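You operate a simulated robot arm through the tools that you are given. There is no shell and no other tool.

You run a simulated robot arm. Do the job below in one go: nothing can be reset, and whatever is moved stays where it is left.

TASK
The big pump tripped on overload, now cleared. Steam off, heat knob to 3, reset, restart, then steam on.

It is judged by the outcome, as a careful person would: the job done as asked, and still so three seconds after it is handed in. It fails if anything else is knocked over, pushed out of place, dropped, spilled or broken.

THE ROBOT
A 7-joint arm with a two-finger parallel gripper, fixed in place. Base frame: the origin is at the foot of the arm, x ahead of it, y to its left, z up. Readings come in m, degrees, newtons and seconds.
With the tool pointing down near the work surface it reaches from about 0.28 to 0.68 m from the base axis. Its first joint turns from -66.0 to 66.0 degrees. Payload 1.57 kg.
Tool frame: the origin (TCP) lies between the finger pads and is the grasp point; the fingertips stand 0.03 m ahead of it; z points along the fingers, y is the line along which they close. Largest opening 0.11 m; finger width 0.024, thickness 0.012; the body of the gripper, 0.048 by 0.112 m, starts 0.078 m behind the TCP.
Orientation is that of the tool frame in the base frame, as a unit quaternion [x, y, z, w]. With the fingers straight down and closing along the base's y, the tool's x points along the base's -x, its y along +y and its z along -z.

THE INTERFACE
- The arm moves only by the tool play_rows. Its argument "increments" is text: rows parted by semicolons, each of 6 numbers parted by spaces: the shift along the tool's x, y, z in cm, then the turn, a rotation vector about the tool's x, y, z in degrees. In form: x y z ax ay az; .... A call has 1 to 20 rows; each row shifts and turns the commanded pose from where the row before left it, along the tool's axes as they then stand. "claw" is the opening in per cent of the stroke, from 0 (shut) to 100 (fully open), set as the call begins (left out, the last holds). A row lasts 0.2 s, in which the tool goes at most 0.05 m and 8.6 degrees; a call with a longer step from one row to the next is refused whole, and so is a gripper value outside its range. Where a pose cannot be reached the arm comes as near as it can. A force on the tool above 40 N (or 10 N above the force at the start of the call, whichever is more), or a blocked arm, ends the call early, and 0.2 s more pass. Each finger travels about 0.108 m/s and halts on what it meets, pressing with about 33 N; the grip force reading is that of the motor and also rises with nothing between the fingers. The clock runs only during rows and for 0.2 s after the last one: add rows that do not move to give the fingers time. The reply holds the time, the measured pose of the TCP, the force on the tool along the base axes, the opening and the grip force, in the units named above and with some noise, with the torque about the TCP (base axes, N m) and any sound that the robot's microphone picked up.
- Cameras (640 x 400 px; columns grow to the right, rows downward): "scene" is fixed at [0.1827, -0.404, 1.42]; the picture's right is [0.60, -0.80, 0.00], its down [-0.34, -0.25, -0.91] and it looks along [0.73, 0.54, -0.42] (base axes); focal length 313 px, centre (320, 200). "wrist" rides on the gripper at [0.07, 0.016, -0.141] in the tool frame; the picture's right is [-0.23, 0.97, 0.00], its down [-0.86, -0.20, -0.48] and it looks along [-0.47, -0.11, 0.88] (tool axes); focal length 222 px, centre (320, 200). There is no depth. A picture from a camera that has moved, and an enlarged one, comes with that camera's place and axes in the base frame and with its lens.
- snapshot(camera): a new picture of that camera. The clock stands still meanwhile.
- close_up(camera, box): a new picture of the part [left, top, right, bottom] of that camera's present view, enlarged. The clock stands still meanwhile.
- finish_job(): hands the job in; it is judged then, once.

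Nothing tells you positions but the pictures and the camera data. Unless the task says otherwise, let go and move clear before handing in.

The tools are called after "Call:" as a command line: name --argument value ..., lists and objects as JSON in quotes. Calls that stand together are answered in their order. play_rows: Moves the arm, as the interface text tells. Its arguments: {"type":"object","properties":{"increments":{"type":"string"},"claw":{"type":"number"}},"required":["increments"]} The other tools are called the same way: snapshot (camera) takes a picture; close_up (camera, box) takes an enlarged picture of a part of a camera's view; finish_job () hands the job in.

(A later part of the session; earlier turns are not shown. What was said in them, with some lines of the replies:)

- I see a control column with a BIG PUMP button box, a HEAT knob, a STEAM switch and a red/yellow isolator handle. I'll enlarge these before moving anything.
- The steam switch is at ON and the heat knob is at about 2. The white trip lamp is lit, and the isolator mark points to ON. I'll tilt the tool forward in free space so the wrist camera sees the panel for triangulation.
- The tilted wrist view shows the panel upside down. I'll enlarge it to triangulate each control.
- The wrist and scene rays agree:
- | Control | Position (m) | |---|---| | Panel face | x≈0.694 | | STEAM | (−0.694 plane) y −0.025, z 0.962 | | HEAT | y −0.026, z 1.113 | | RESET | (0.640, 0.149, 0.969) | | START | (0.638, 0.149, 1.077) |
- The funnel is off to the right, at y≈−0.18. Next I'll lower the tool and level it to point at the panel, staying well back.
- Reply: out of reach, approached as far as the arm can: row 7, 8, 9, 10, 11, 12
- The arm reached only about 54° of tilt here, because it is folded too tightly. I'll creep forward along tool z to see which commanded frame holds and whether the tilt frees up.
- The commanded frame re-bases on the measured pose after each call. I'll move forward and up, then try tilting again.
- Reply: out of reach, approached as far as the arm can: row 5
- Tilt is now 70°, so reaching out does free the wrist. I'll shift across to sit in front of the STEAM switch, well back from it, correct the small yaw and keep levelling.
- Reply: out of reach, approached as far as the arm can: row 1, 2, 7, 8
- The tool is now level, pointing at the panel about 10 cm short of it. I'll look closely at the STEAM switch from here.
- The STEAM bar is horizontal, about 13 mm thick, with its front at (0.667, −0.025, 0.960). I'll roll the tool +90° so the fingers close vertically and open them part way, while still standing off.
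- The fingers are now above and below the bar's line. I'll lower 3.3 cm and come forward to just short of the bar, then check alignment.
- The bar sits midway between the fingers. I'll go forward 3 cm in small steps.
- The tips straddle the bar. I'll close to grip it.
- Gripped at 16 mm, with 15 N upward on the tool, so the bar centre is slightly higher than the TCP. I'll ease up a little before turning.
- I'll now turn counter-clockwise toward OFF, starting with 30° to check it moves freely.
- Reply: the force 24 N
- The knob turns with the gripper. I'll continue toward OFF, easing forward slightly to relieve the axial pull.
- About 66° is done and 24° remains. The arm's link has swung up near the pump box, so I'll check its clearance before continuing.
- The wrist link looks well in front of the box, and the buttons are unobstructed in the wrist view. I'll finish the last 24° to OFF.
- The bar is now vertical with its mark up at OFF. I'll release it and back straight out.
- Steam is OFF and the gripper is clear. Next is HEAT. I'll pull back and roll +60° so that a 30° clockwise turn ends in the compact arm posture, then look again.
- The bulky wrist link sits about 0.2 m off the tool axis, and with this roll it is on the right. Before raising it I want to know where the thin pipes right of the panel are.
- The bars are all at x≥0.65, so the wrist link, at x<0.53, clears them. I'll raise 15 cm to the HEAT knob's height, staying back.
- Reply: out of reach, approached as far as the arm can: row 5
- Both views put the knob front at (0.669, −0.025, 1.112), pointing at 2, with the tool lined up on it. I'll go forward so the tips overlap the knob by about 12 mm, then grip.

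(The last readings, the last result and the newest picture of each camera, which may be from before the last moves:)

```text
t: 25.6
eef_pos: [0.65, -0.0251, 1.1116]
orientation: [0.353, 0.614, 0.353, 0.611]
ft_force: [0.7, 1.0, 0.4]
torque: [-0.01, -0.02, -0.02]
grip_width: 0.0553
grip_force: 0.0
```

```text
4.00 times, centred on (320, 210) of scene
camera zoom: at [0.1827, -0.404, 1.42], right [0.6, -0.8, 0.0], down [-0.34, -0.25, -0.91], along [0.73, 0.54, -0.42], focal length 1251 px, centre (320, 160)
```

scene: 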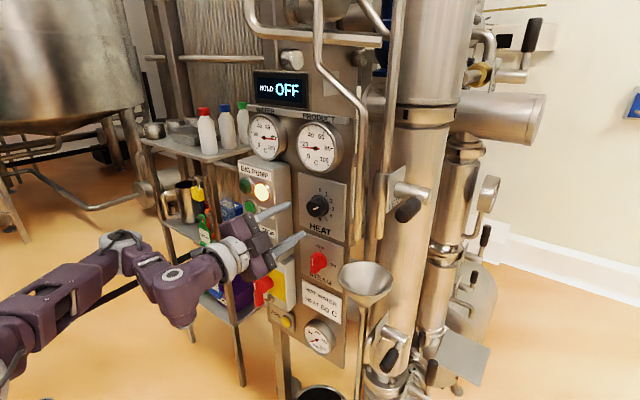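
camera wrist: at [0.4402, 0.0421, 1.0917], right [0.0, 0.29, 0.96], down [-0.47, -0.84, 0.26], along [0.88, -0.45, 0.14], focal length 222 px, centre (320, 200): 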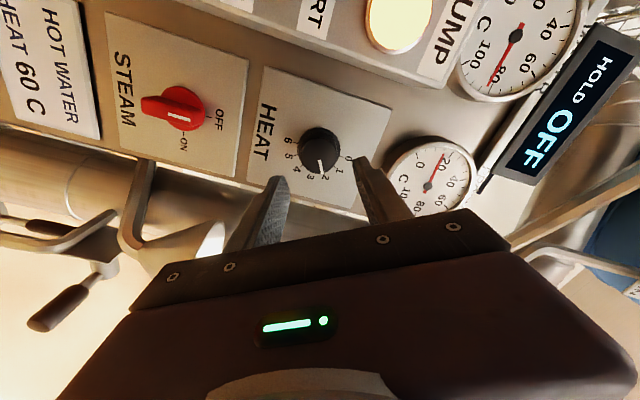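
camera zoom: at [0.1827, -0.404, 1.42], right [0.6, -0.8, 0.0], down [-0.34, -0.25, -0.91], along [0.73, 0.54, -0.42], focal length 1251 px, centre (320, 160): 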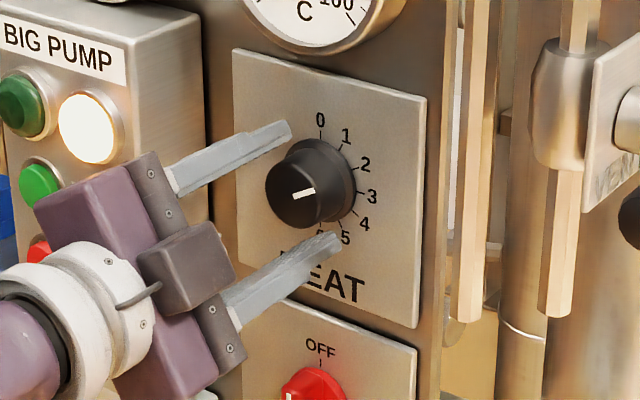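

The knob is centred between the tips. I'll close on it.

Call:
play_rows --increments "0 0 0 0 0 0;0 0 0 0 0 0;0 0 0 0 0 0" --claw 0

Call:
close_up --camera "scene" --box '[280, 170, 360, 220]'

```text
t: 26.4
eef_pos: [0.6504, -0.0244, 1.1108]
orientation: [0.354, 0.615, 0.354, 0.609]
ft_force: [4.0, -5.4, -10.7]
torque: [0.02, 0.3, -0.19]
grip_width: 0.0401
grip_force: 44.7
```

```text
8.00 times, centred on (320, 195) of scene
camera zoom: at [0.1831, -0.4042, 1.4199], right [0.6, -0.8, 0.0], down [-0.34, -0.25, -0.91], along [0.73, 0.54, -0.42], focal length 2502 px, centre (320, 240)
```

zoom: 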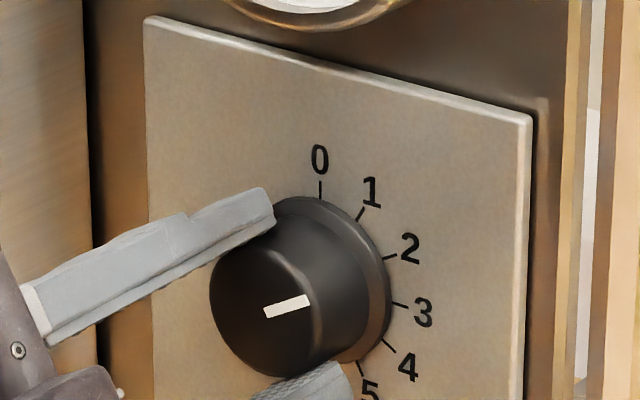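

Gripped at 40 mm. I'll turn 30° clockwise from 2 to 3.

Call:
play_rows --increments "0 0 0 0 0 6;0 0 0 0 0 6;0 0 0 0 0 6;0 0 0 0 0 6;0 0 0 0 0 6;0 0 0 0 0 0"

Call:
close_up --camera "scene" --box '[280, 170, 360, 220]'

Call:
snapshot --camera "wrist"

```text
t: 27.8
eef_pos: [0.6503, -0.0258, 1.1128]
orientation: [0.501, 0.503, 0.499, 0.497]
ft_force: [-5.1, -3.1, -22.0]
torque: [-0.02, 0.46, -0.22]
grip_width: 0.0405
grip_force: 44.9
```

```text
8.00 times, centred on (320, 195) of scene
camera zoom: at [0.1831, -0.4041, 1.4199], right [0.6, -0.8, 0.0], down [-0.34, -0.25, -0.91], along [0.73, 0.54, -0.42], focal length 2502 px, centre (320, 240)
```

zoom: 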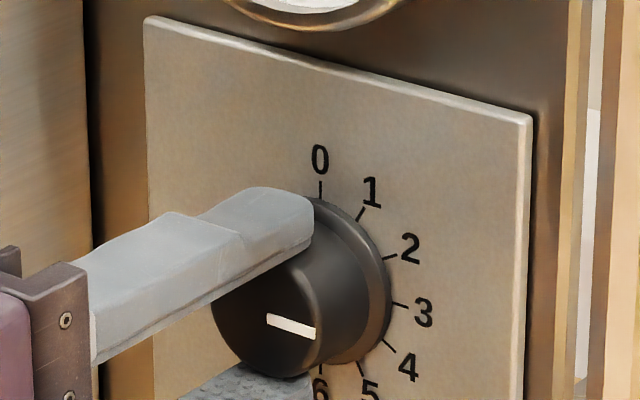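

```text
taken
camera wrist: at [0.5097, 0.0436, 1.1283], right [0.01, -0.23, 0.97], down [-0.48, -0.86, -0.2], along [0.88, -0.46, -0.12], focal length 222 px, centre (320, 200)
```

wrist: 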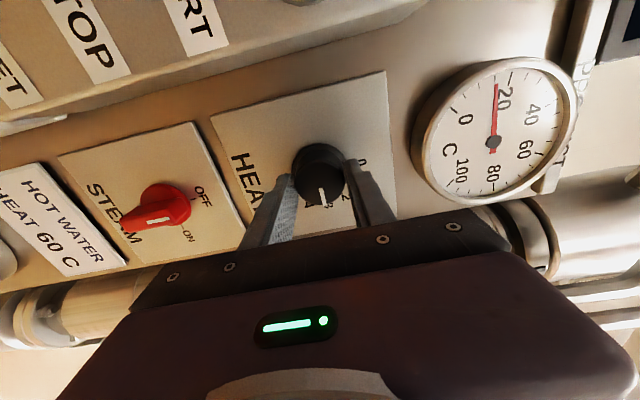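

The pointer now lies along the 3 direction. I'll release, back out, and verify both knobs.

Call:
play_rows --increments "0 0 0 0 0 0;0 0 0 0 0 0;0 0 -1 0 0 0;0 0 -2 0 0 0;0 0 -2 0 0 0;0 0 -2 0 0 0;0 0 0 0 0 0" --claw 50

Call:
close_up --camera "scene" --box '[280, 170, 360, 220]'

Call:
close_up --camera "scene" --box '[280, 235, 360, 285]'

Call:
snapshot --camera "wrist"

Call:
snapshot --camera "scene"

```text
t: 29.4
eef_pos: [0.581, -0.024, 1.1118]
orientation: [0.5, 0.502, 0.5, 0.498]
ft_force: [0.1, 0.5, -0.5]
torque: [0.04, 0.0, 0.02]
grip_width: 0.0548
grip_force: 0.1
```

```text
8.00 times, centred on (320, 195) of scene
camera zoom: at [0.1827, -0.404, 1.42], right [0.6, -0.8, 0.0], down [-0.34, -0.25, -0.91], along [0.73, 0.54, -0.42], focal length 2502 px, centre (320, 240)
```

zoom: 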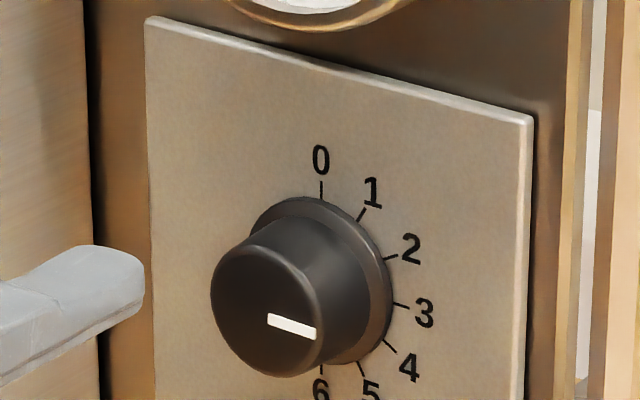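

```text
8.00 times, centred on (320, 260) of scene
camera zoom: at [0.1827, -0.404, 1.42], right [0.6, -0.8, 0.0], down [-0.34, -0.25, -0.91], along [0.73, 0.54, -0.42], focal length 2502 px, centre (320, -280)
```

zoom: 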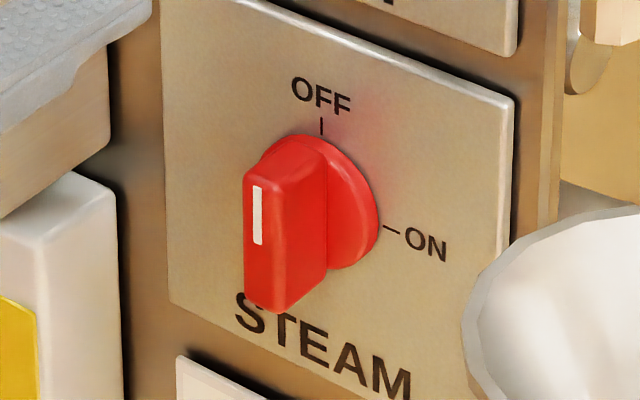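

```text
taken
camera wrist: at [0.4399, 0.0441, 1.1287], right [0.0, -0.23, 0.97], down [-0.48, -0.86, -0.2], along [0.88, -0.46, -0.11], focal length 222 px, centre (320, 200)
```

wrist: 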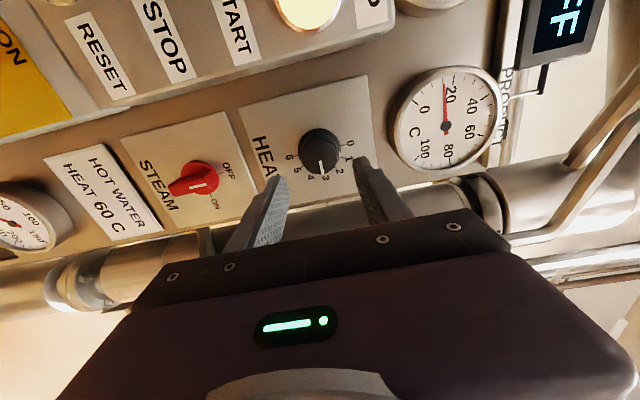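

```text
taken
```

scene: 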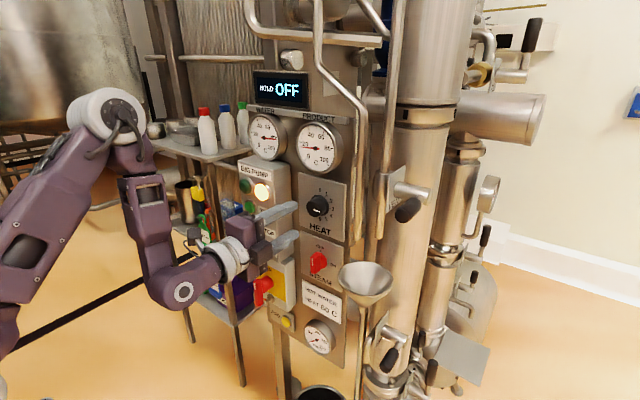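

HEAT is at 3 and STEAM is at OFF. For the buttons I'll close the fingers, drop to RESET height while still in front of STEAM, and roll back to 0°, all clear of the panel.

Call:
play_rows --increments "0 0 -1 0 0 0;0 -2.86 0 0 0 0;0 -2.86 0 0 0 0;0 -2.86 0 0 0 0;0 -2.86 0 0 0 0;0 -2.86 0 0 0 0;0 0 0 0 0 -7.5;0 0 0 0 0 -7.5;0 0 0 0 0 -7.5;0 0 0 0 0 -7.5;0 0 0 0 0 -7.5;0 0 0 0 0 -7.5;0 0 0 0 0 -7.5;0 0 0 0 0 -7.5;0 0 0 0 0 -7.5;0 0 0 0 0 -7.5;0 0 0 0 0 -7.5;0 0 0 0 0 -7.5;0 0 0 0 0 0" --claw 0

Call:
snapshot --camera "scene"

Call:
snapshot --camera "wrist"

```text
t: 33.4
eef_pos: [0.5813, -0.0244, 0.9701]
orientation: [-0.001, 0.708, 0.0, 0.706]
ft_force: [0.3, 0.1, -0.7]
torque: [-0.02, -0.01, 0.0]
grip_width: 0.0
grip_force: 21.2
out of reach, approached as far as the arm can: row 1
```

```text
taken
```

scene: 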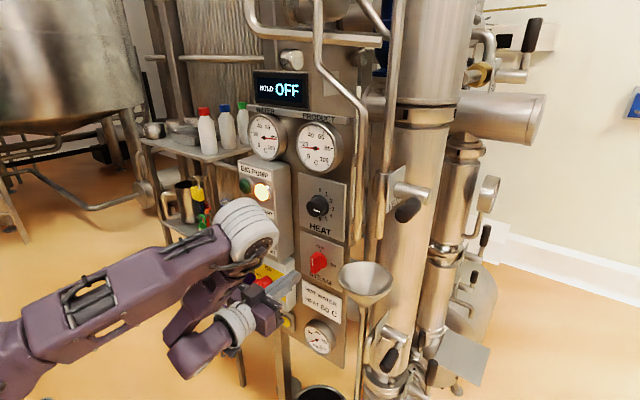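

```text
taken
camera wrist: at [0.4393, -0.0098, 0.9], right [0.0, 0.97, 0.23], down [-0.47, -0.2, 0.86], along [0.88, -0.1, 0.46], focal length 222 px, centre (320, 200)
```

wrist: 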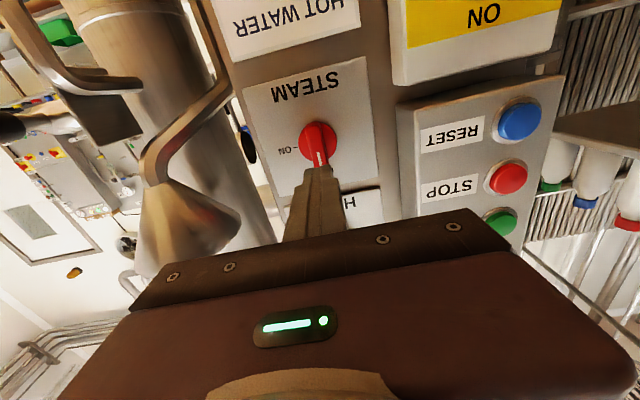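

Rolling back worked, and a fresh ray puts RESET at (0.64, 0.150, 0.968). I'll move left to line up, keeping the tip 3 cm short of the button.

Call:
play_rows --increments "0 3.48 0 0 0 0;0 3.48 0 0 0 0;0 3.48 0 0 0 0;0 3.48 0 0 0 0;0 3.48 0 0 0 0;0 0 0 0 0 0"

Call:
snapshot --camera "scene"

Call:
snapshot --camera "wrist"

Call:
close_up --camera "wrist" --box '[240, 90, 400, 190]'

```text
t: 34.8
eef_pos: [0.5798, 0.1503, 0.9695]
orientation: [-0.002, 0.709, 0.002, 0.705]
ft_force: [-0.1, 0.3, 0.2]
torque: [0.03, 0.0, 0.0]
grip_width: 0.0004
grip_force: 21.7
```

```text
taken
```

scene: 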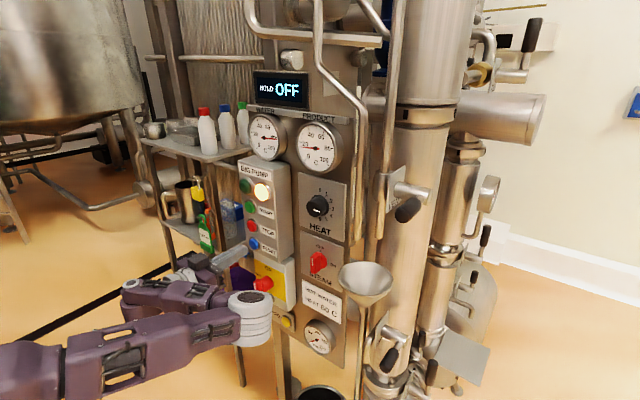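

```text
taken
camera wrist: at [0.4382, 0.165, 0.9003], right [0.0, 0.97, 0.23], down [-0.47, -0.2, 0.86], along [0.88, -0.11, 0.46], focal length 222 px, centre (320, 200)
```

wrist: 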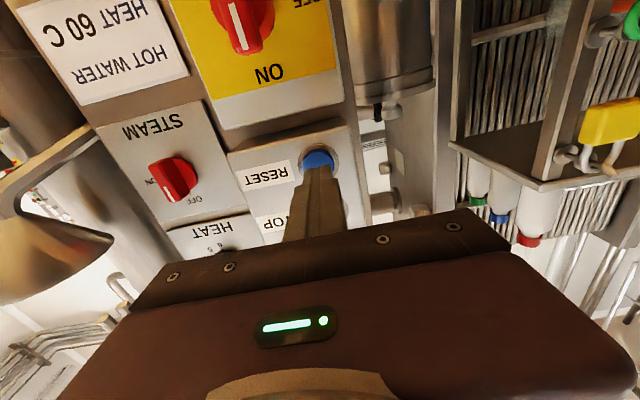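

```text
4.00 times, centred on (320, 140) of wrist
camera zoom: at [0.4382, 0.165, 0.9003], right [0.0, 0.97, 0.23], down [-0.47, -0.2, 0.86], along [0.88, -0.11, 0.46], focal length 888 px, centre (320, 440)
```

zoom: 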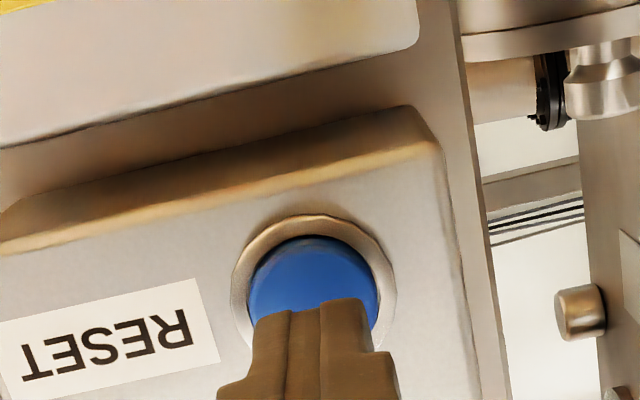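

The tool is on RESET, in line to within a couple of mm, and the arm link is well off the panel. I'll approach and press in small steps.

Call:
play_rows --increments "0 -0.2 1 0 0 0;0 0 1 0 0 0;0 0 0.6 0 0 0;0 0 0.2 0 0 0;0 0 0.2 0 0 0;0 0 0 0 0 0"

Call:
close_up --camera "wrist" --box '[240, 90, 400, 190]'

Call:
close_up --camera "scene" --box '[200, 160, 360, 260]'

```text
t: 36.2
eef_pos: [0.6093, 0.1472, 0.9685]
orientation: [-0.002, 0.708, 0.002, 0.706]
ft_force: [-29.6, -3.3, 0.4]
torque: [0.05, -0.07, -0.15]
grip_width: 0.0
grip_force: 21.5
heard: click
```

```text
4.00 times, centred on (320, 140) of wrist
camera zoom: at [0.4678, 0.1624, 0.9001], right [0.0, 0.97, 0.23], down [-0.47, -0.2, 0.86], along [0.88, -0.1, 0.46], focal length 888 px, centre (320, 440)
```

zoom: 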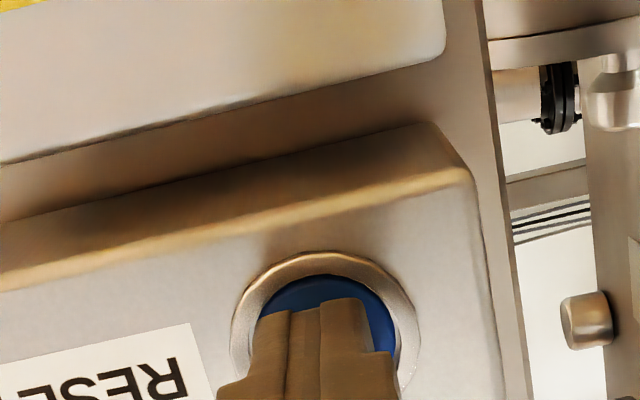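

```text
4.00 times, centred on (280, 210) of scene
camera zoom: at [0.1819, -0.4041, 1.4201], right [0.6, -0.8, 0.0], down [-0.34, -0.25, -0.91], along [0.73, 0.54, -0.42], focal length 1251 px, centre (480, 160)
```

zoom: 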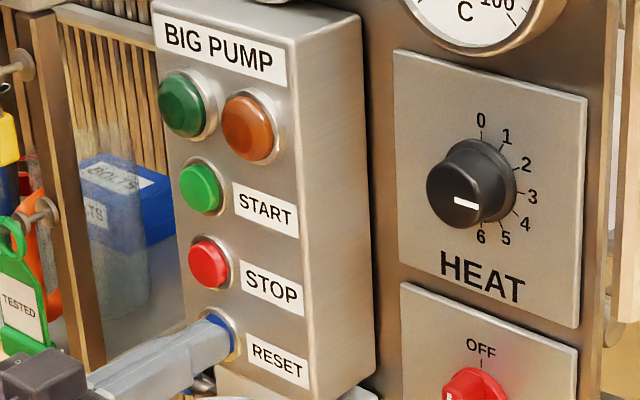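

RESET clicked and the amber trip lamp went out. I'll back off and confirm the lamp stays off.

Call:
play_rows --increments "0 0 -1 0 0 0;0 0 -2 0 0 0;0 0 -0.5 0 0 0;0 0 0 0 0 0"

Call:
close_up --camera "scene" --box '[200, 160, 360, 260]'

Call:
snapshot --camera "scene"

```text
t: 37.2
eef_pos: [0.575, 0.1462, 0.9694]
orientation: [-0.002, 0.708, 0.001, 0.706]
ft_force: [-0.5, -0.6, -0.8]
torque: [0.02, -0.02, 0.03]
grip_width: 0.0
grip_force: 21.1
```

```text
4.00 times, centred on (280, 210) of scene
camera zoom: at [0.1827, -0.404, 1.42], right [0.6, -0.8, 0.0], down [-0.34, -0.25, -0.91], along [0.73, 0.54, -0.42], focal length 1251 px, centre (480, 160)
```

zoom: 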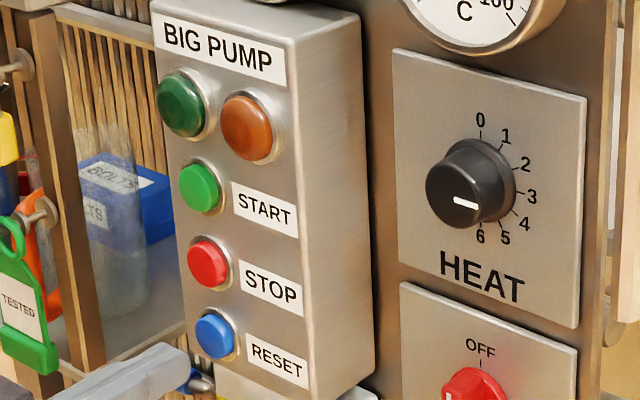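

```text
taken
```

scene: 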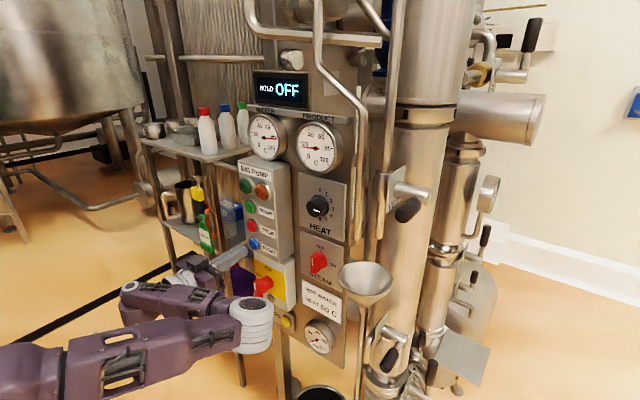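

The trip is reset. Now I'll go up 10.8 cm to START, tip still short of the buttons.

Call:
play_rows --increments "-2.7 0.08 0 0 0 0;-2.7 0.08 0 0 0 0;-2.7 0.08 0 0 0 0;-2.7 0.08 0 0 0 0;0 0 0 0 0 0"

Call:
snapshot --camera "scene"

Call:
snapshot --camera "wrist"

Call:
close_up --camera "wrist" --box '[240, 90, 400, 190]'

```text
t: 38.4
eef_pos: [0.5761, 0.1508, 1.0774]
orientation: [-0.002, 0.708, 0.001, 0.706]
ft_force: [0.1, -1.4, 0.3]
torque: [0.01, 0.03, -0.03]
grip_width: 0.0002
grip_force: 21.2
```

```text
taken
```

scene: 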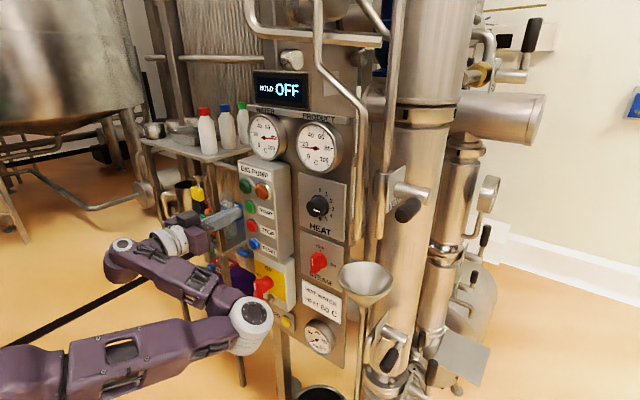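

```text
taken
camera wrist: at [0.4347, 0.1654, 1.0089], right [0.0, 0.97, 0.23], down [-0.47, -0.2, 0.86], along [0.88, -0.11, 0.46], focal length 222 px, centre (320, 200)
```

wrist: 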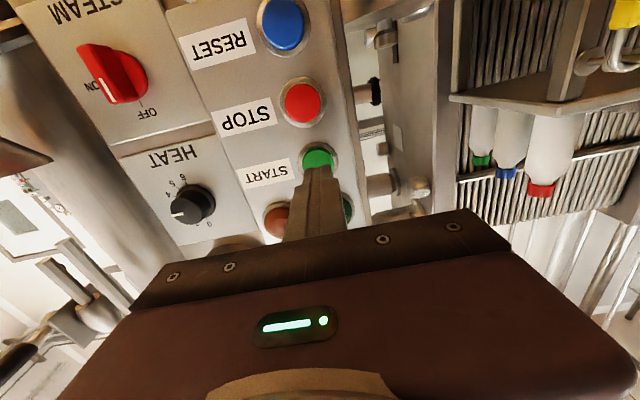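

```text
4.00 times, centred on (320, 140) of wrist
camera zoom: at [0.4347, 0.1654, 1.0089], right [0.0, 0.97, 0.23], down [-0.47, -0.2, 0.86], along [0.88, -0.11, 0.46], focal length 888 px, centre (320, 440)
```

zoom: 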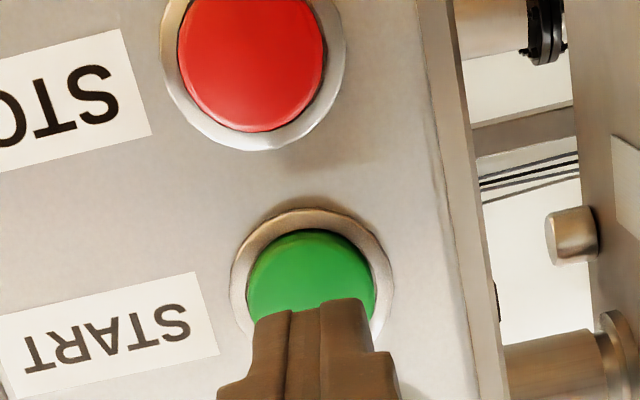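

Lined up on START. I'll press in small steps as I did for RESET.

Call:
play_rows --increments "0.2 -0.2 1 0 0 0;0 0 1 0 0 0;0 0 0.8 0 0 0;0 0 0.3 0 0 0;0 0 0.2 0 0 0;0 0 0.1 0 0 0;0 0 0 0 0 0"

Call:
close_up --camera "scene" --box '[200, 160, 360, 260]'

```text
t: 40.0
eef_pos: [0.609, 0.1504, 1.0749]
orientation: [-0.002, 0.708, 0.002, 0.706]
ft_force: [-28.5, 2.9, -3.0]
torque: [0.05, 0.04, 0.04]
grip_width: 0.0
grip_force: 21.5
heard: click
```

```text
4.00 times, centred on (280, 210) of scene
camera zoom: at [0.1819, -0.4039, 1.4202], right [0.6, -0.8, 0.0], down [-0.34, -0.25, -0.91], along [0.73, 0.54, -0.42], focal length 1251 px, centre (480, 160)
```

zoom: 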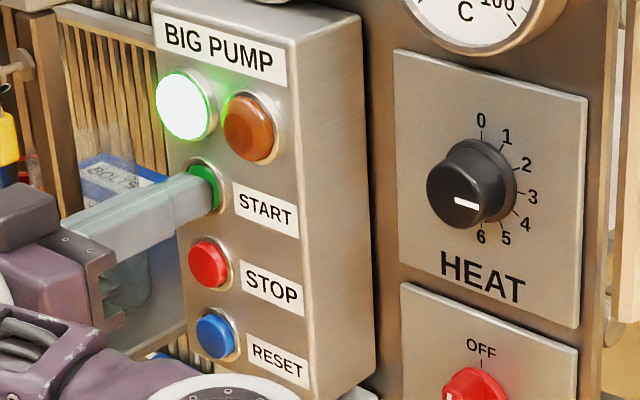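

START clicked and the green run lamp is lit. I'll back off and check that it keeps running.

Call:
play_rows --increments "0 0 -1 0 0 0;0 0 -2 0 0 0;0 0 -0.5 0 0 0;0 0 0 0 0 0;0 0 0 0 0 0"

Call:
close_up --camera "scene" --box '[200, 160, 360, 260]'

Call:
snapshot --camera "scene"

Call:
snapshot --camera "wrist"

```text
t: 41.2
eef_pos: [0.5742, 0.1487, 1.076]
orientation: [-0.001, 0.709, 0.0, 0.706]
ft_force: [-0.2, -0.1, -0.6]
torque: [0.03, 0.02, 0.0]
grip_width: 0.0
grip_force: 21.3
```

```text
4.00 times, centred on (280, 210) of scene
camera zoom: at [0.1827, -0.404, 1.42], right [0.6, -0.8, 0.0], down [-0.34, -0.25, -0.91], along [0.73, 0.54, -0.42], focal length 1251 px, centre (480, 160)
```

zoom: 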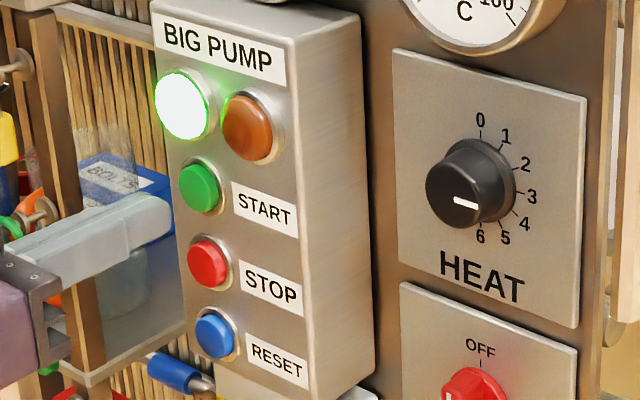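

```text
taken
```

scene: 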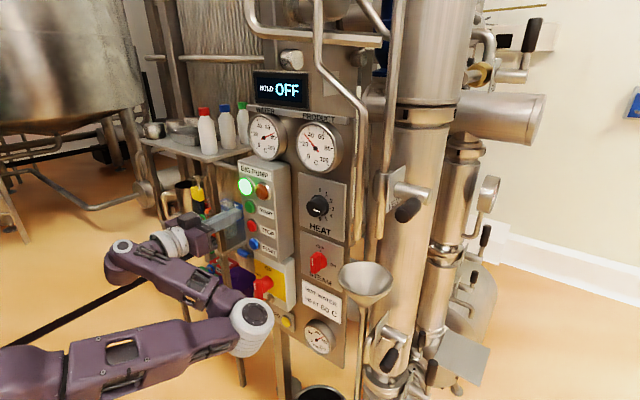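

```text
taken
camera wrist: at [0.4338, 0.1633, 1.0063], right [0.0, 0.97, 0.23], down [-0.47, -0.2, 0.86], along [0.88, -0.11, 0.46], focal length 222 px, centre (320, 200)
```

wrist: 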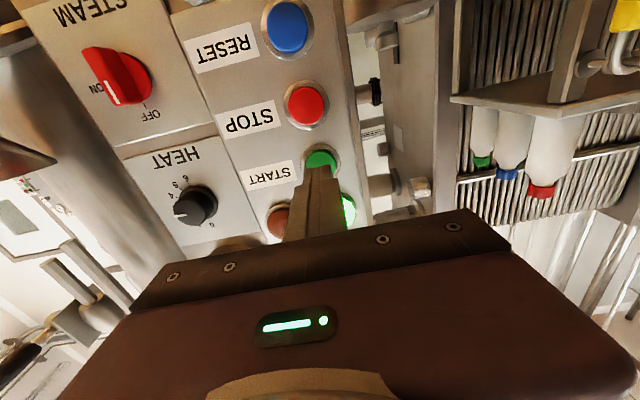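

The pump is running: the run lamp is steady and the gauges are responding. Last is steam on. I'll move back in front of the STEAM switch with the fingers part open, tips 6 cm short of it.

Call:
play_rows --increments "1.92 -2.88 0 0 0 0;1.92 -2.88 0 0 0 0;1.92 -2.88 0 0 0 0;1.92 -2.88 0 0 0 0;1.92 -2.88 0 0 0 0;1.92 -2.88 0 0 0 0;0 0 0 0 0 0" --claw 40

Call:
snapshot --camera "scene"

Call:
snapshot --camera "wrist"

Call:
close_up --camera "wrist" --box '[240, 90, 400, 190]'

```text
t: 42.8
eef_pos: [0.5743, -0.024, 0.959]
orientation: [0.0, 0.708, 0.0, 0.706]
ft_force: [0.3, 0.1, 0.4]
torque: [0.03, 0.03, -0.02]
grip_width: 0.0439
grip_force: 0.1
```

```text
taken
```

scene: 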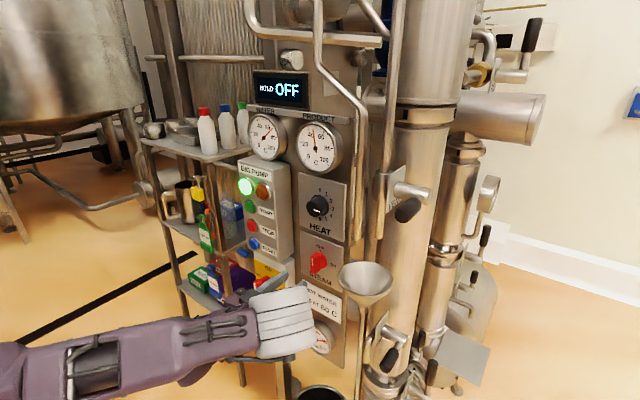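

```text
taken
camera wrist: at [0.4334, -0.0095, 0.8906], right [0.0, 0.97, 0.23], down [-0.47, -0.2, 0.86], along [0.88, -0.11, 0.46], focal length 222 px, centre (320, 200)
```

wrist: 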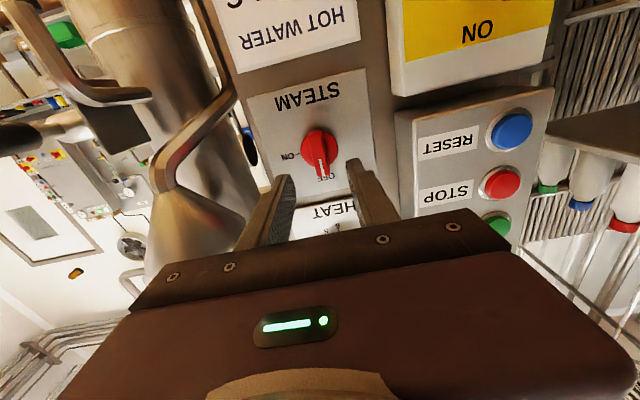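

```text
4.00 times, centred on (320, 140) of wrist
camera zoom: at [0.4334, -0.0095, 0.8906], right [0.0, 0.97, 0.23], down [-0.47, -0.2, 0.86], along [0.88, -0.11, 0.46], focal length 888 px, centre (320, 440)
```

zoom: 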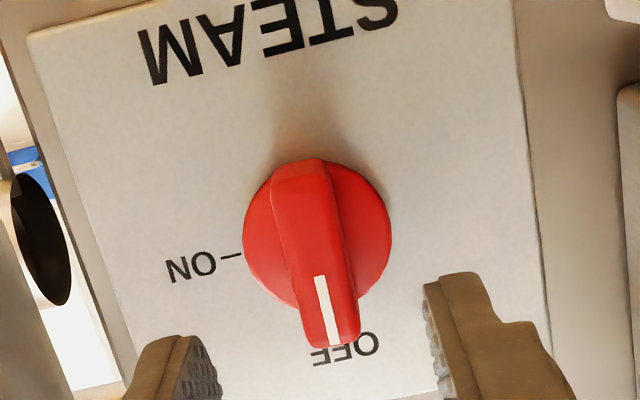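

The switch is still at OFF and centred between the fingers. I'll advance to straddle the bar.

Call:
play_rows --increments "-0.1 -0.15 2 0 0 0;0 0 2 0 0 0;0 0 2 0 0 0;0 0 1 0 0 0;0 0 0.6 0 0 0;0 0 0 0 0 0"

Call:
snapshot --camera "scene"

Call:
close_up --camera "wrist" --box '[240, 90, 400, 190]'

```text
t: 44.2
eef_pos: [0.6496, -0.0246, 0.9612]
orientation: [-0.002, 0.708, 0.002, 0.706]
ft_force: [-0.8, -0.4, -0.3]
torque: [-0.04, -0.02, -0.02]
grip_width: 0.0439
grip_force: 0.1
```

```text
taken
```

scene: 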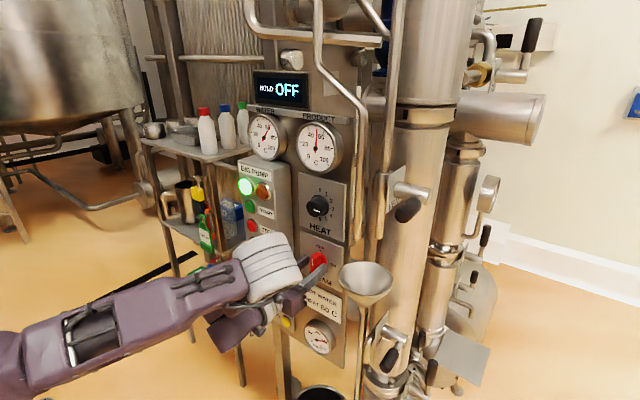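

```text
4.00 times, centred on (320, 140) of wrist
camera zoom: at [0.5096, -0.0105, 0.8917], right [0.0, 0.97, 0.23], down [-0.47, -0.2, 0.86], along [0.88, -0.11, 0.46], focal length 888 px, centre (320, 440)
```

zoom: 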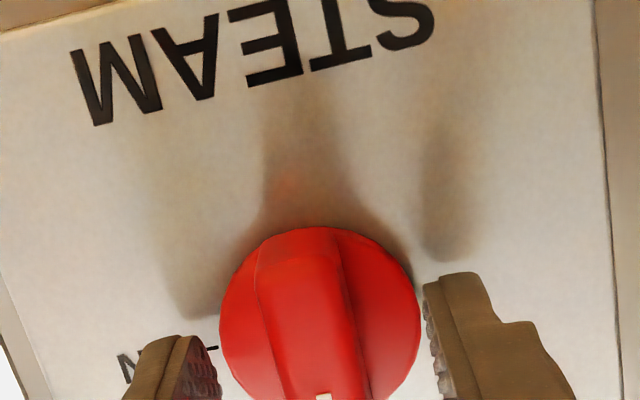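

I'll close on the bar.

Call:
play_rows --increments "0 0 0 0 0 0;0 0 0 0 0 0;0 0 0 0 0 0" --claw 0

```text
t: 45.0
eef_pos: [0.6502, -0.0252, 0.9611]
orientation: [-0.001, 0.709, 0.0, 0.706]
ft_force: [3.2, 2.6, 0.7]
torque: [0.03, 0.15, -0.37]
grip_width: 0.0161
grip_force: 31.6
```

Gripped cleanly at 16 mm with low side force. I'll turn clockwise toward ON, 42° first.

Call:
play_rows --increments "0 0 0 0 0 6;0 0 0 0 0 6;0 0 0 0 0 6;0 0 0 0 0 6;0 0 0 0 0 6;0 0 0 0 0 6;0 0 0 0 0 6"

Call:
snapshot --camera "scene"

Call:
snapshot --camera "wrist"

```text
t: 46.6
eef_pos: [0.6505, -0.0254, 0.9613]
orientation: [0.253, 0.661, 0.256, 0.658]
ft_force: [-1.5, 3.6, -2.0]
torque: [-0.01, -0.11, -0.14]
grip_width: 0.0162
grip_force: 31.3
```

```text
taken
```

scene: 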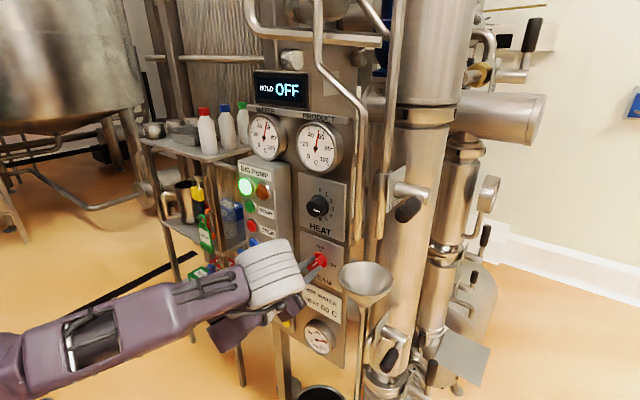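

```text
taken
camera wrist: at [0.5094, 0.0321, 0.9207], right [0.0, 0.57, 0.82], down [-0.47, -0.72, 0.5], along [0.88, -0.39, 0.27], focal length 222 px, centre (320, 200)
```

wrist: 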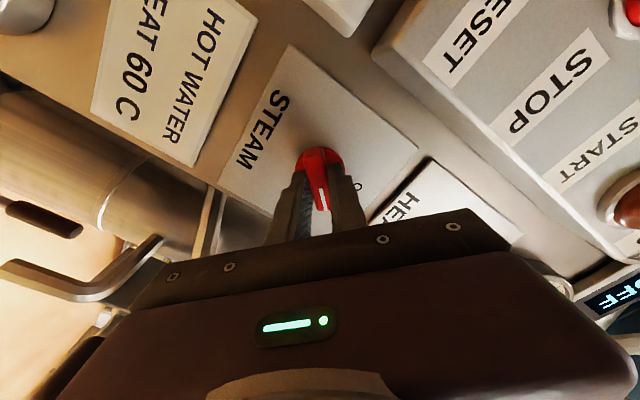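

It turns freely, with low forces and nothing nearby touched. Another 48° remains to ON.

Call:
play_rows --increments "0 0 0 0 0 6;0 0 0 0 0 6;0 0 0 0 0 6;0 0 0 0 0 6;0 0 0 0 0 6;0 0 0 0 0 6;0 0 0 0 0 6;0 0 0 0 0 5.5;0 0 0 0 0 0"

Call:
snapshot --camera "scene"

Call:
close_up --camera "scene" --box '[280, 235, 360, 285]'

Call:
snapshot --camera "wrist"

```text
t: 48.6
eef_pos: [0.6507, -0.0259, 0.9608]
orientation: [0.498, 0.504, 0.497, 0.5]
ft_force: [-6.2, 1.4, -7.9]
torque: [0.0, -0.25, 0.47]
grip_width: 0.0157
grip_force: 31.4
```

```text
taken
```

scene: 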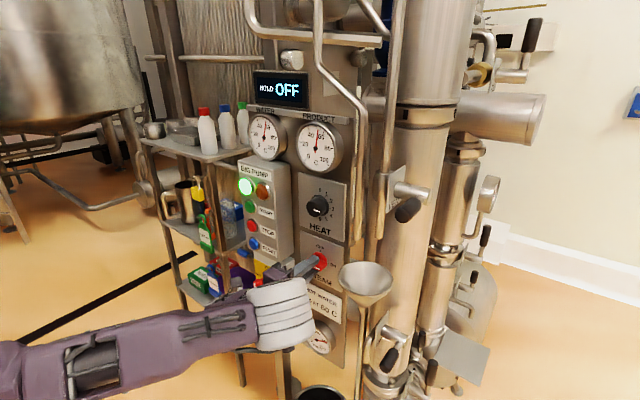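

```text
8.00 times, centred on (320, 260) of scene
camera zoom: at [0.1827, -0.404, 1.42], right [0.6, -0.8, 0.0], down [-0.34, -0.25, -0.91], along [0.73, 0.54, -0.42], focal length 2502 px, centre (320, -280)
```

zoom: 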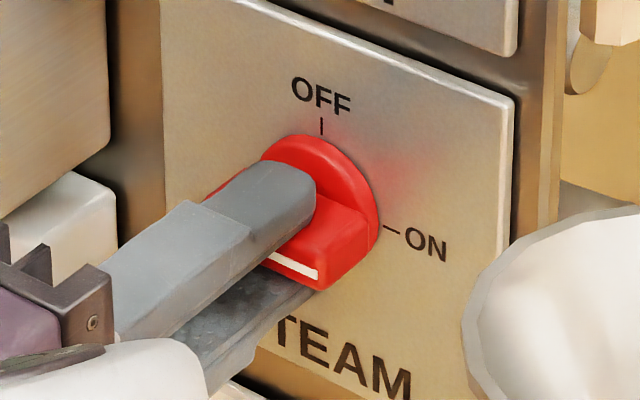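

```text
taken
camera wrist: at [0.5096, 0.0431, 0.9772], right [0.01, -0.22, 0.98], down [-0.48, -0.86, -0.19], along [0.88, -0.46, -0.11], focal length 222 px, centre (320, 200)
```

wrist: 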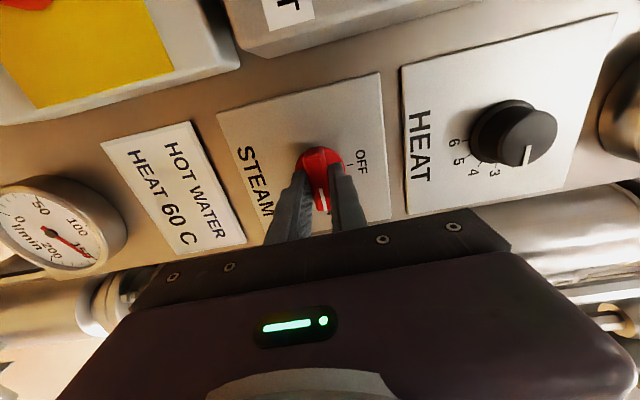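

The bar is horizontal with its mark toward ON, and the flow gauge shows about 150 l/min. I'll release, back straight out and verify.

Call:
play_rows --increments "0 0 0 0 0 0;0 0 0 0 0 0;0 0 -1 0 0 0;0 0 -2 0 0 0;0 0 -2 0 0 0;0 0 -2 0 0 0;0 0 -1 0 0 0;0 0 0 0 0 0" --claw 40

Call:
snapshot --camera "scene"

Call:
close_up --camera "scene" --box '[280, 235, 360, 285]'

Call:
close_up --camera "scene" --box '[220, 150, 380, 250]'

Call:
snapshot --camera "wrist"

```text
t: 50.4
eef_pos: [0.5693, -0.0261, 0.9612]
orientation: [0.498, 0.503, 0.498, 0.501]
ft_force: [-0.1, -0.1, -0.1]
torque: [-0.04, 0.05, -0.01]
grip_width: 0.044
grip_force: 0.0
```

```text
taken
```

scene: 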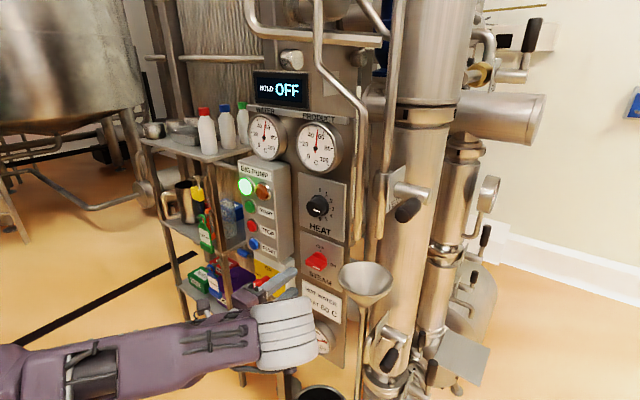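

```text
8.00 times, centred on (320, 260) of scene
camera zoom: at [0.1827, -0.404, 1.42], right [0.6, -0.8, 0.0], down [-0.34, -0.25, -0.91], along [0.73, 0.54, -0.42], focal length 2502 px, centre (320, -280)
```

zoom: 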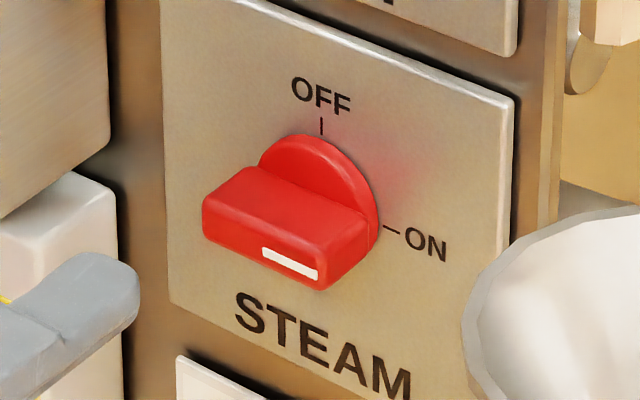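

```text
4.00 times, centred on (300, 200) of scene
camera zoom: at [0.1827, -0.404, 1.42], right [0.6, -0.8, 0.0], down [-0.34, -0.25, -0.91], along [0.73, 0.54, -0.42], focal length 1251 px, centre (400, 200)
```

zoom: 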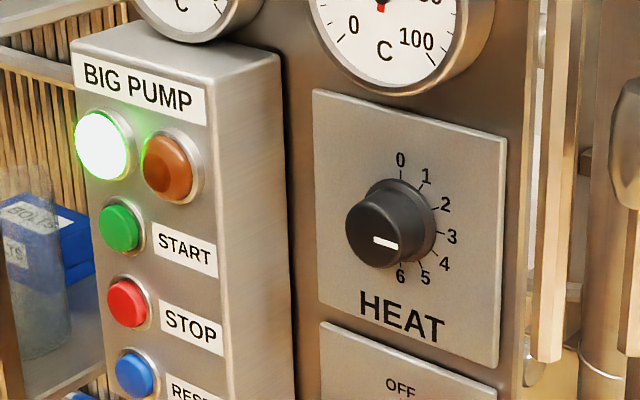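

```text
taken
camera wrist: at [0.4293, 0.0426, 0.9774], right [0.0, -0.22, 0.98], down [-0.48, -0.86, -0.19], along [0.88, -0.46, -0.11], focal length 222 px, centre (320, 200)
```

wrist: 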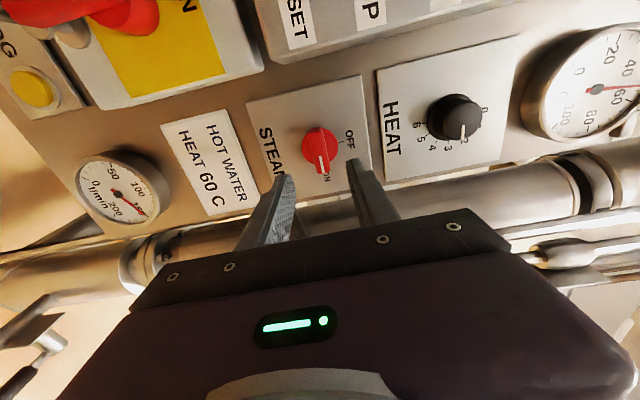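

Everything is set: steam ON, heat 3, pump running, gripper clear. I'll wait a few seconds without moving to make sure the pump doesn't trip again.

Call:
play_rows --increments "0 0 0 0 0 0;0 0 0 0 0 0;0 0 0 0 0 0;0 0 0 0 0 0;0 0 0 0 0 0;0 0 0 0 0 0;0 0 0 0 0 0;0 0 0 0 0 0;0 0 0 0 0 0;0 0 0 0 0 0;0 0 0 0 0 0;0 0 0 0 0 0;0 0 0 0 0 0;0 0 0 0 0 0;0 0 0 0 0 0;0 0 0 0 0 0;0 0 0 0 0 0;0 0 0 0 0 0;0 0 0 0 0 0;0 0 0 0 0 0"

Call:
snapshot --camera "scene"

Call:
close_up --camera "scene" --box '[220, 60, 380, 160]'

```text
t: 54.6
eef_pos: [0.5703, -0.0258, 0.9619]
orientation: [0.498, 0.504, 0.497, 0.501]
ft_force: [0.0, -0.4, 0.6]
torque: [0.01, -0.03, -0.01]
grip_width: 0.0442
grip_force: 0.0
```

```text
taken
```

scene: 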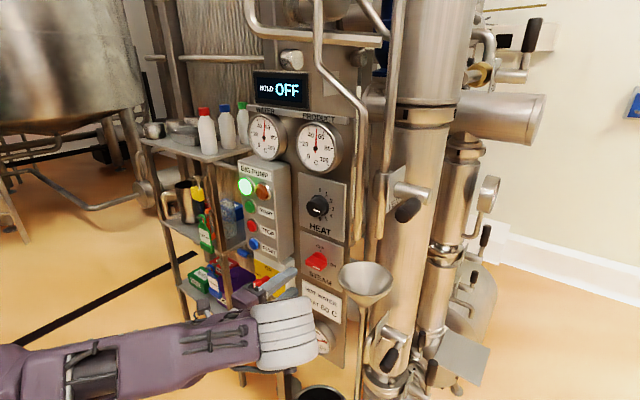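

```text
4.00 times, centred on (300, 110) of scene
camera zoom: at [0.1827, -0.404, 1.42], right [0.6, -0.8, 0.0], down [-0.34, -0.25, -0.91], along [0.73, 0.54, -0.42], focal length 1251 px, centre (400, 560)
```

zoom: 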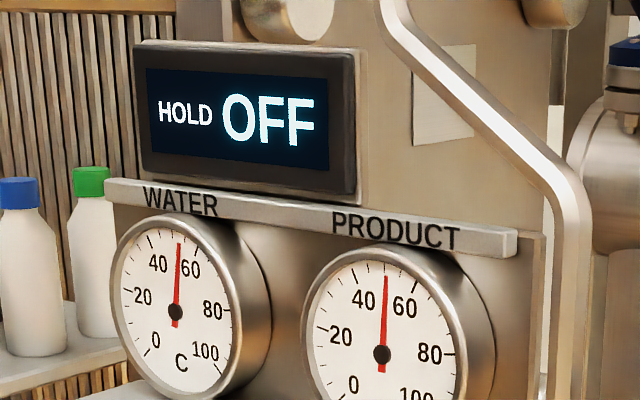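

The state is stable. The run lamp is lit, the trip lamp is out, HEAT is at 3, STEAM is ON, the gauges are steady at about 50, and the arm is clear. Handing in.

Call:
finish_job

```text
The job is handed in.
```

The big pump is running again. I did the steps in the order you gave: steam off, heat knob from 2 to 3, RESET, START, then steam on.

- **Pump:** RESET and START both clicked. The trip lamp went out and the green run lamp came on. It was still on about 14 seconds later, when I handed in.
- **Gauges:** both WATER and PRODUCT settled at about 50 °C. The card on the panel reads "HOT WATER HEAT 60 C"; I left the knob at 3, as you asked.
- **Arm:** it has let go of everything and is clear of the panel. I didn't see anything else touched or moved.

The display still reads HOLD OFF, the same as at the start.
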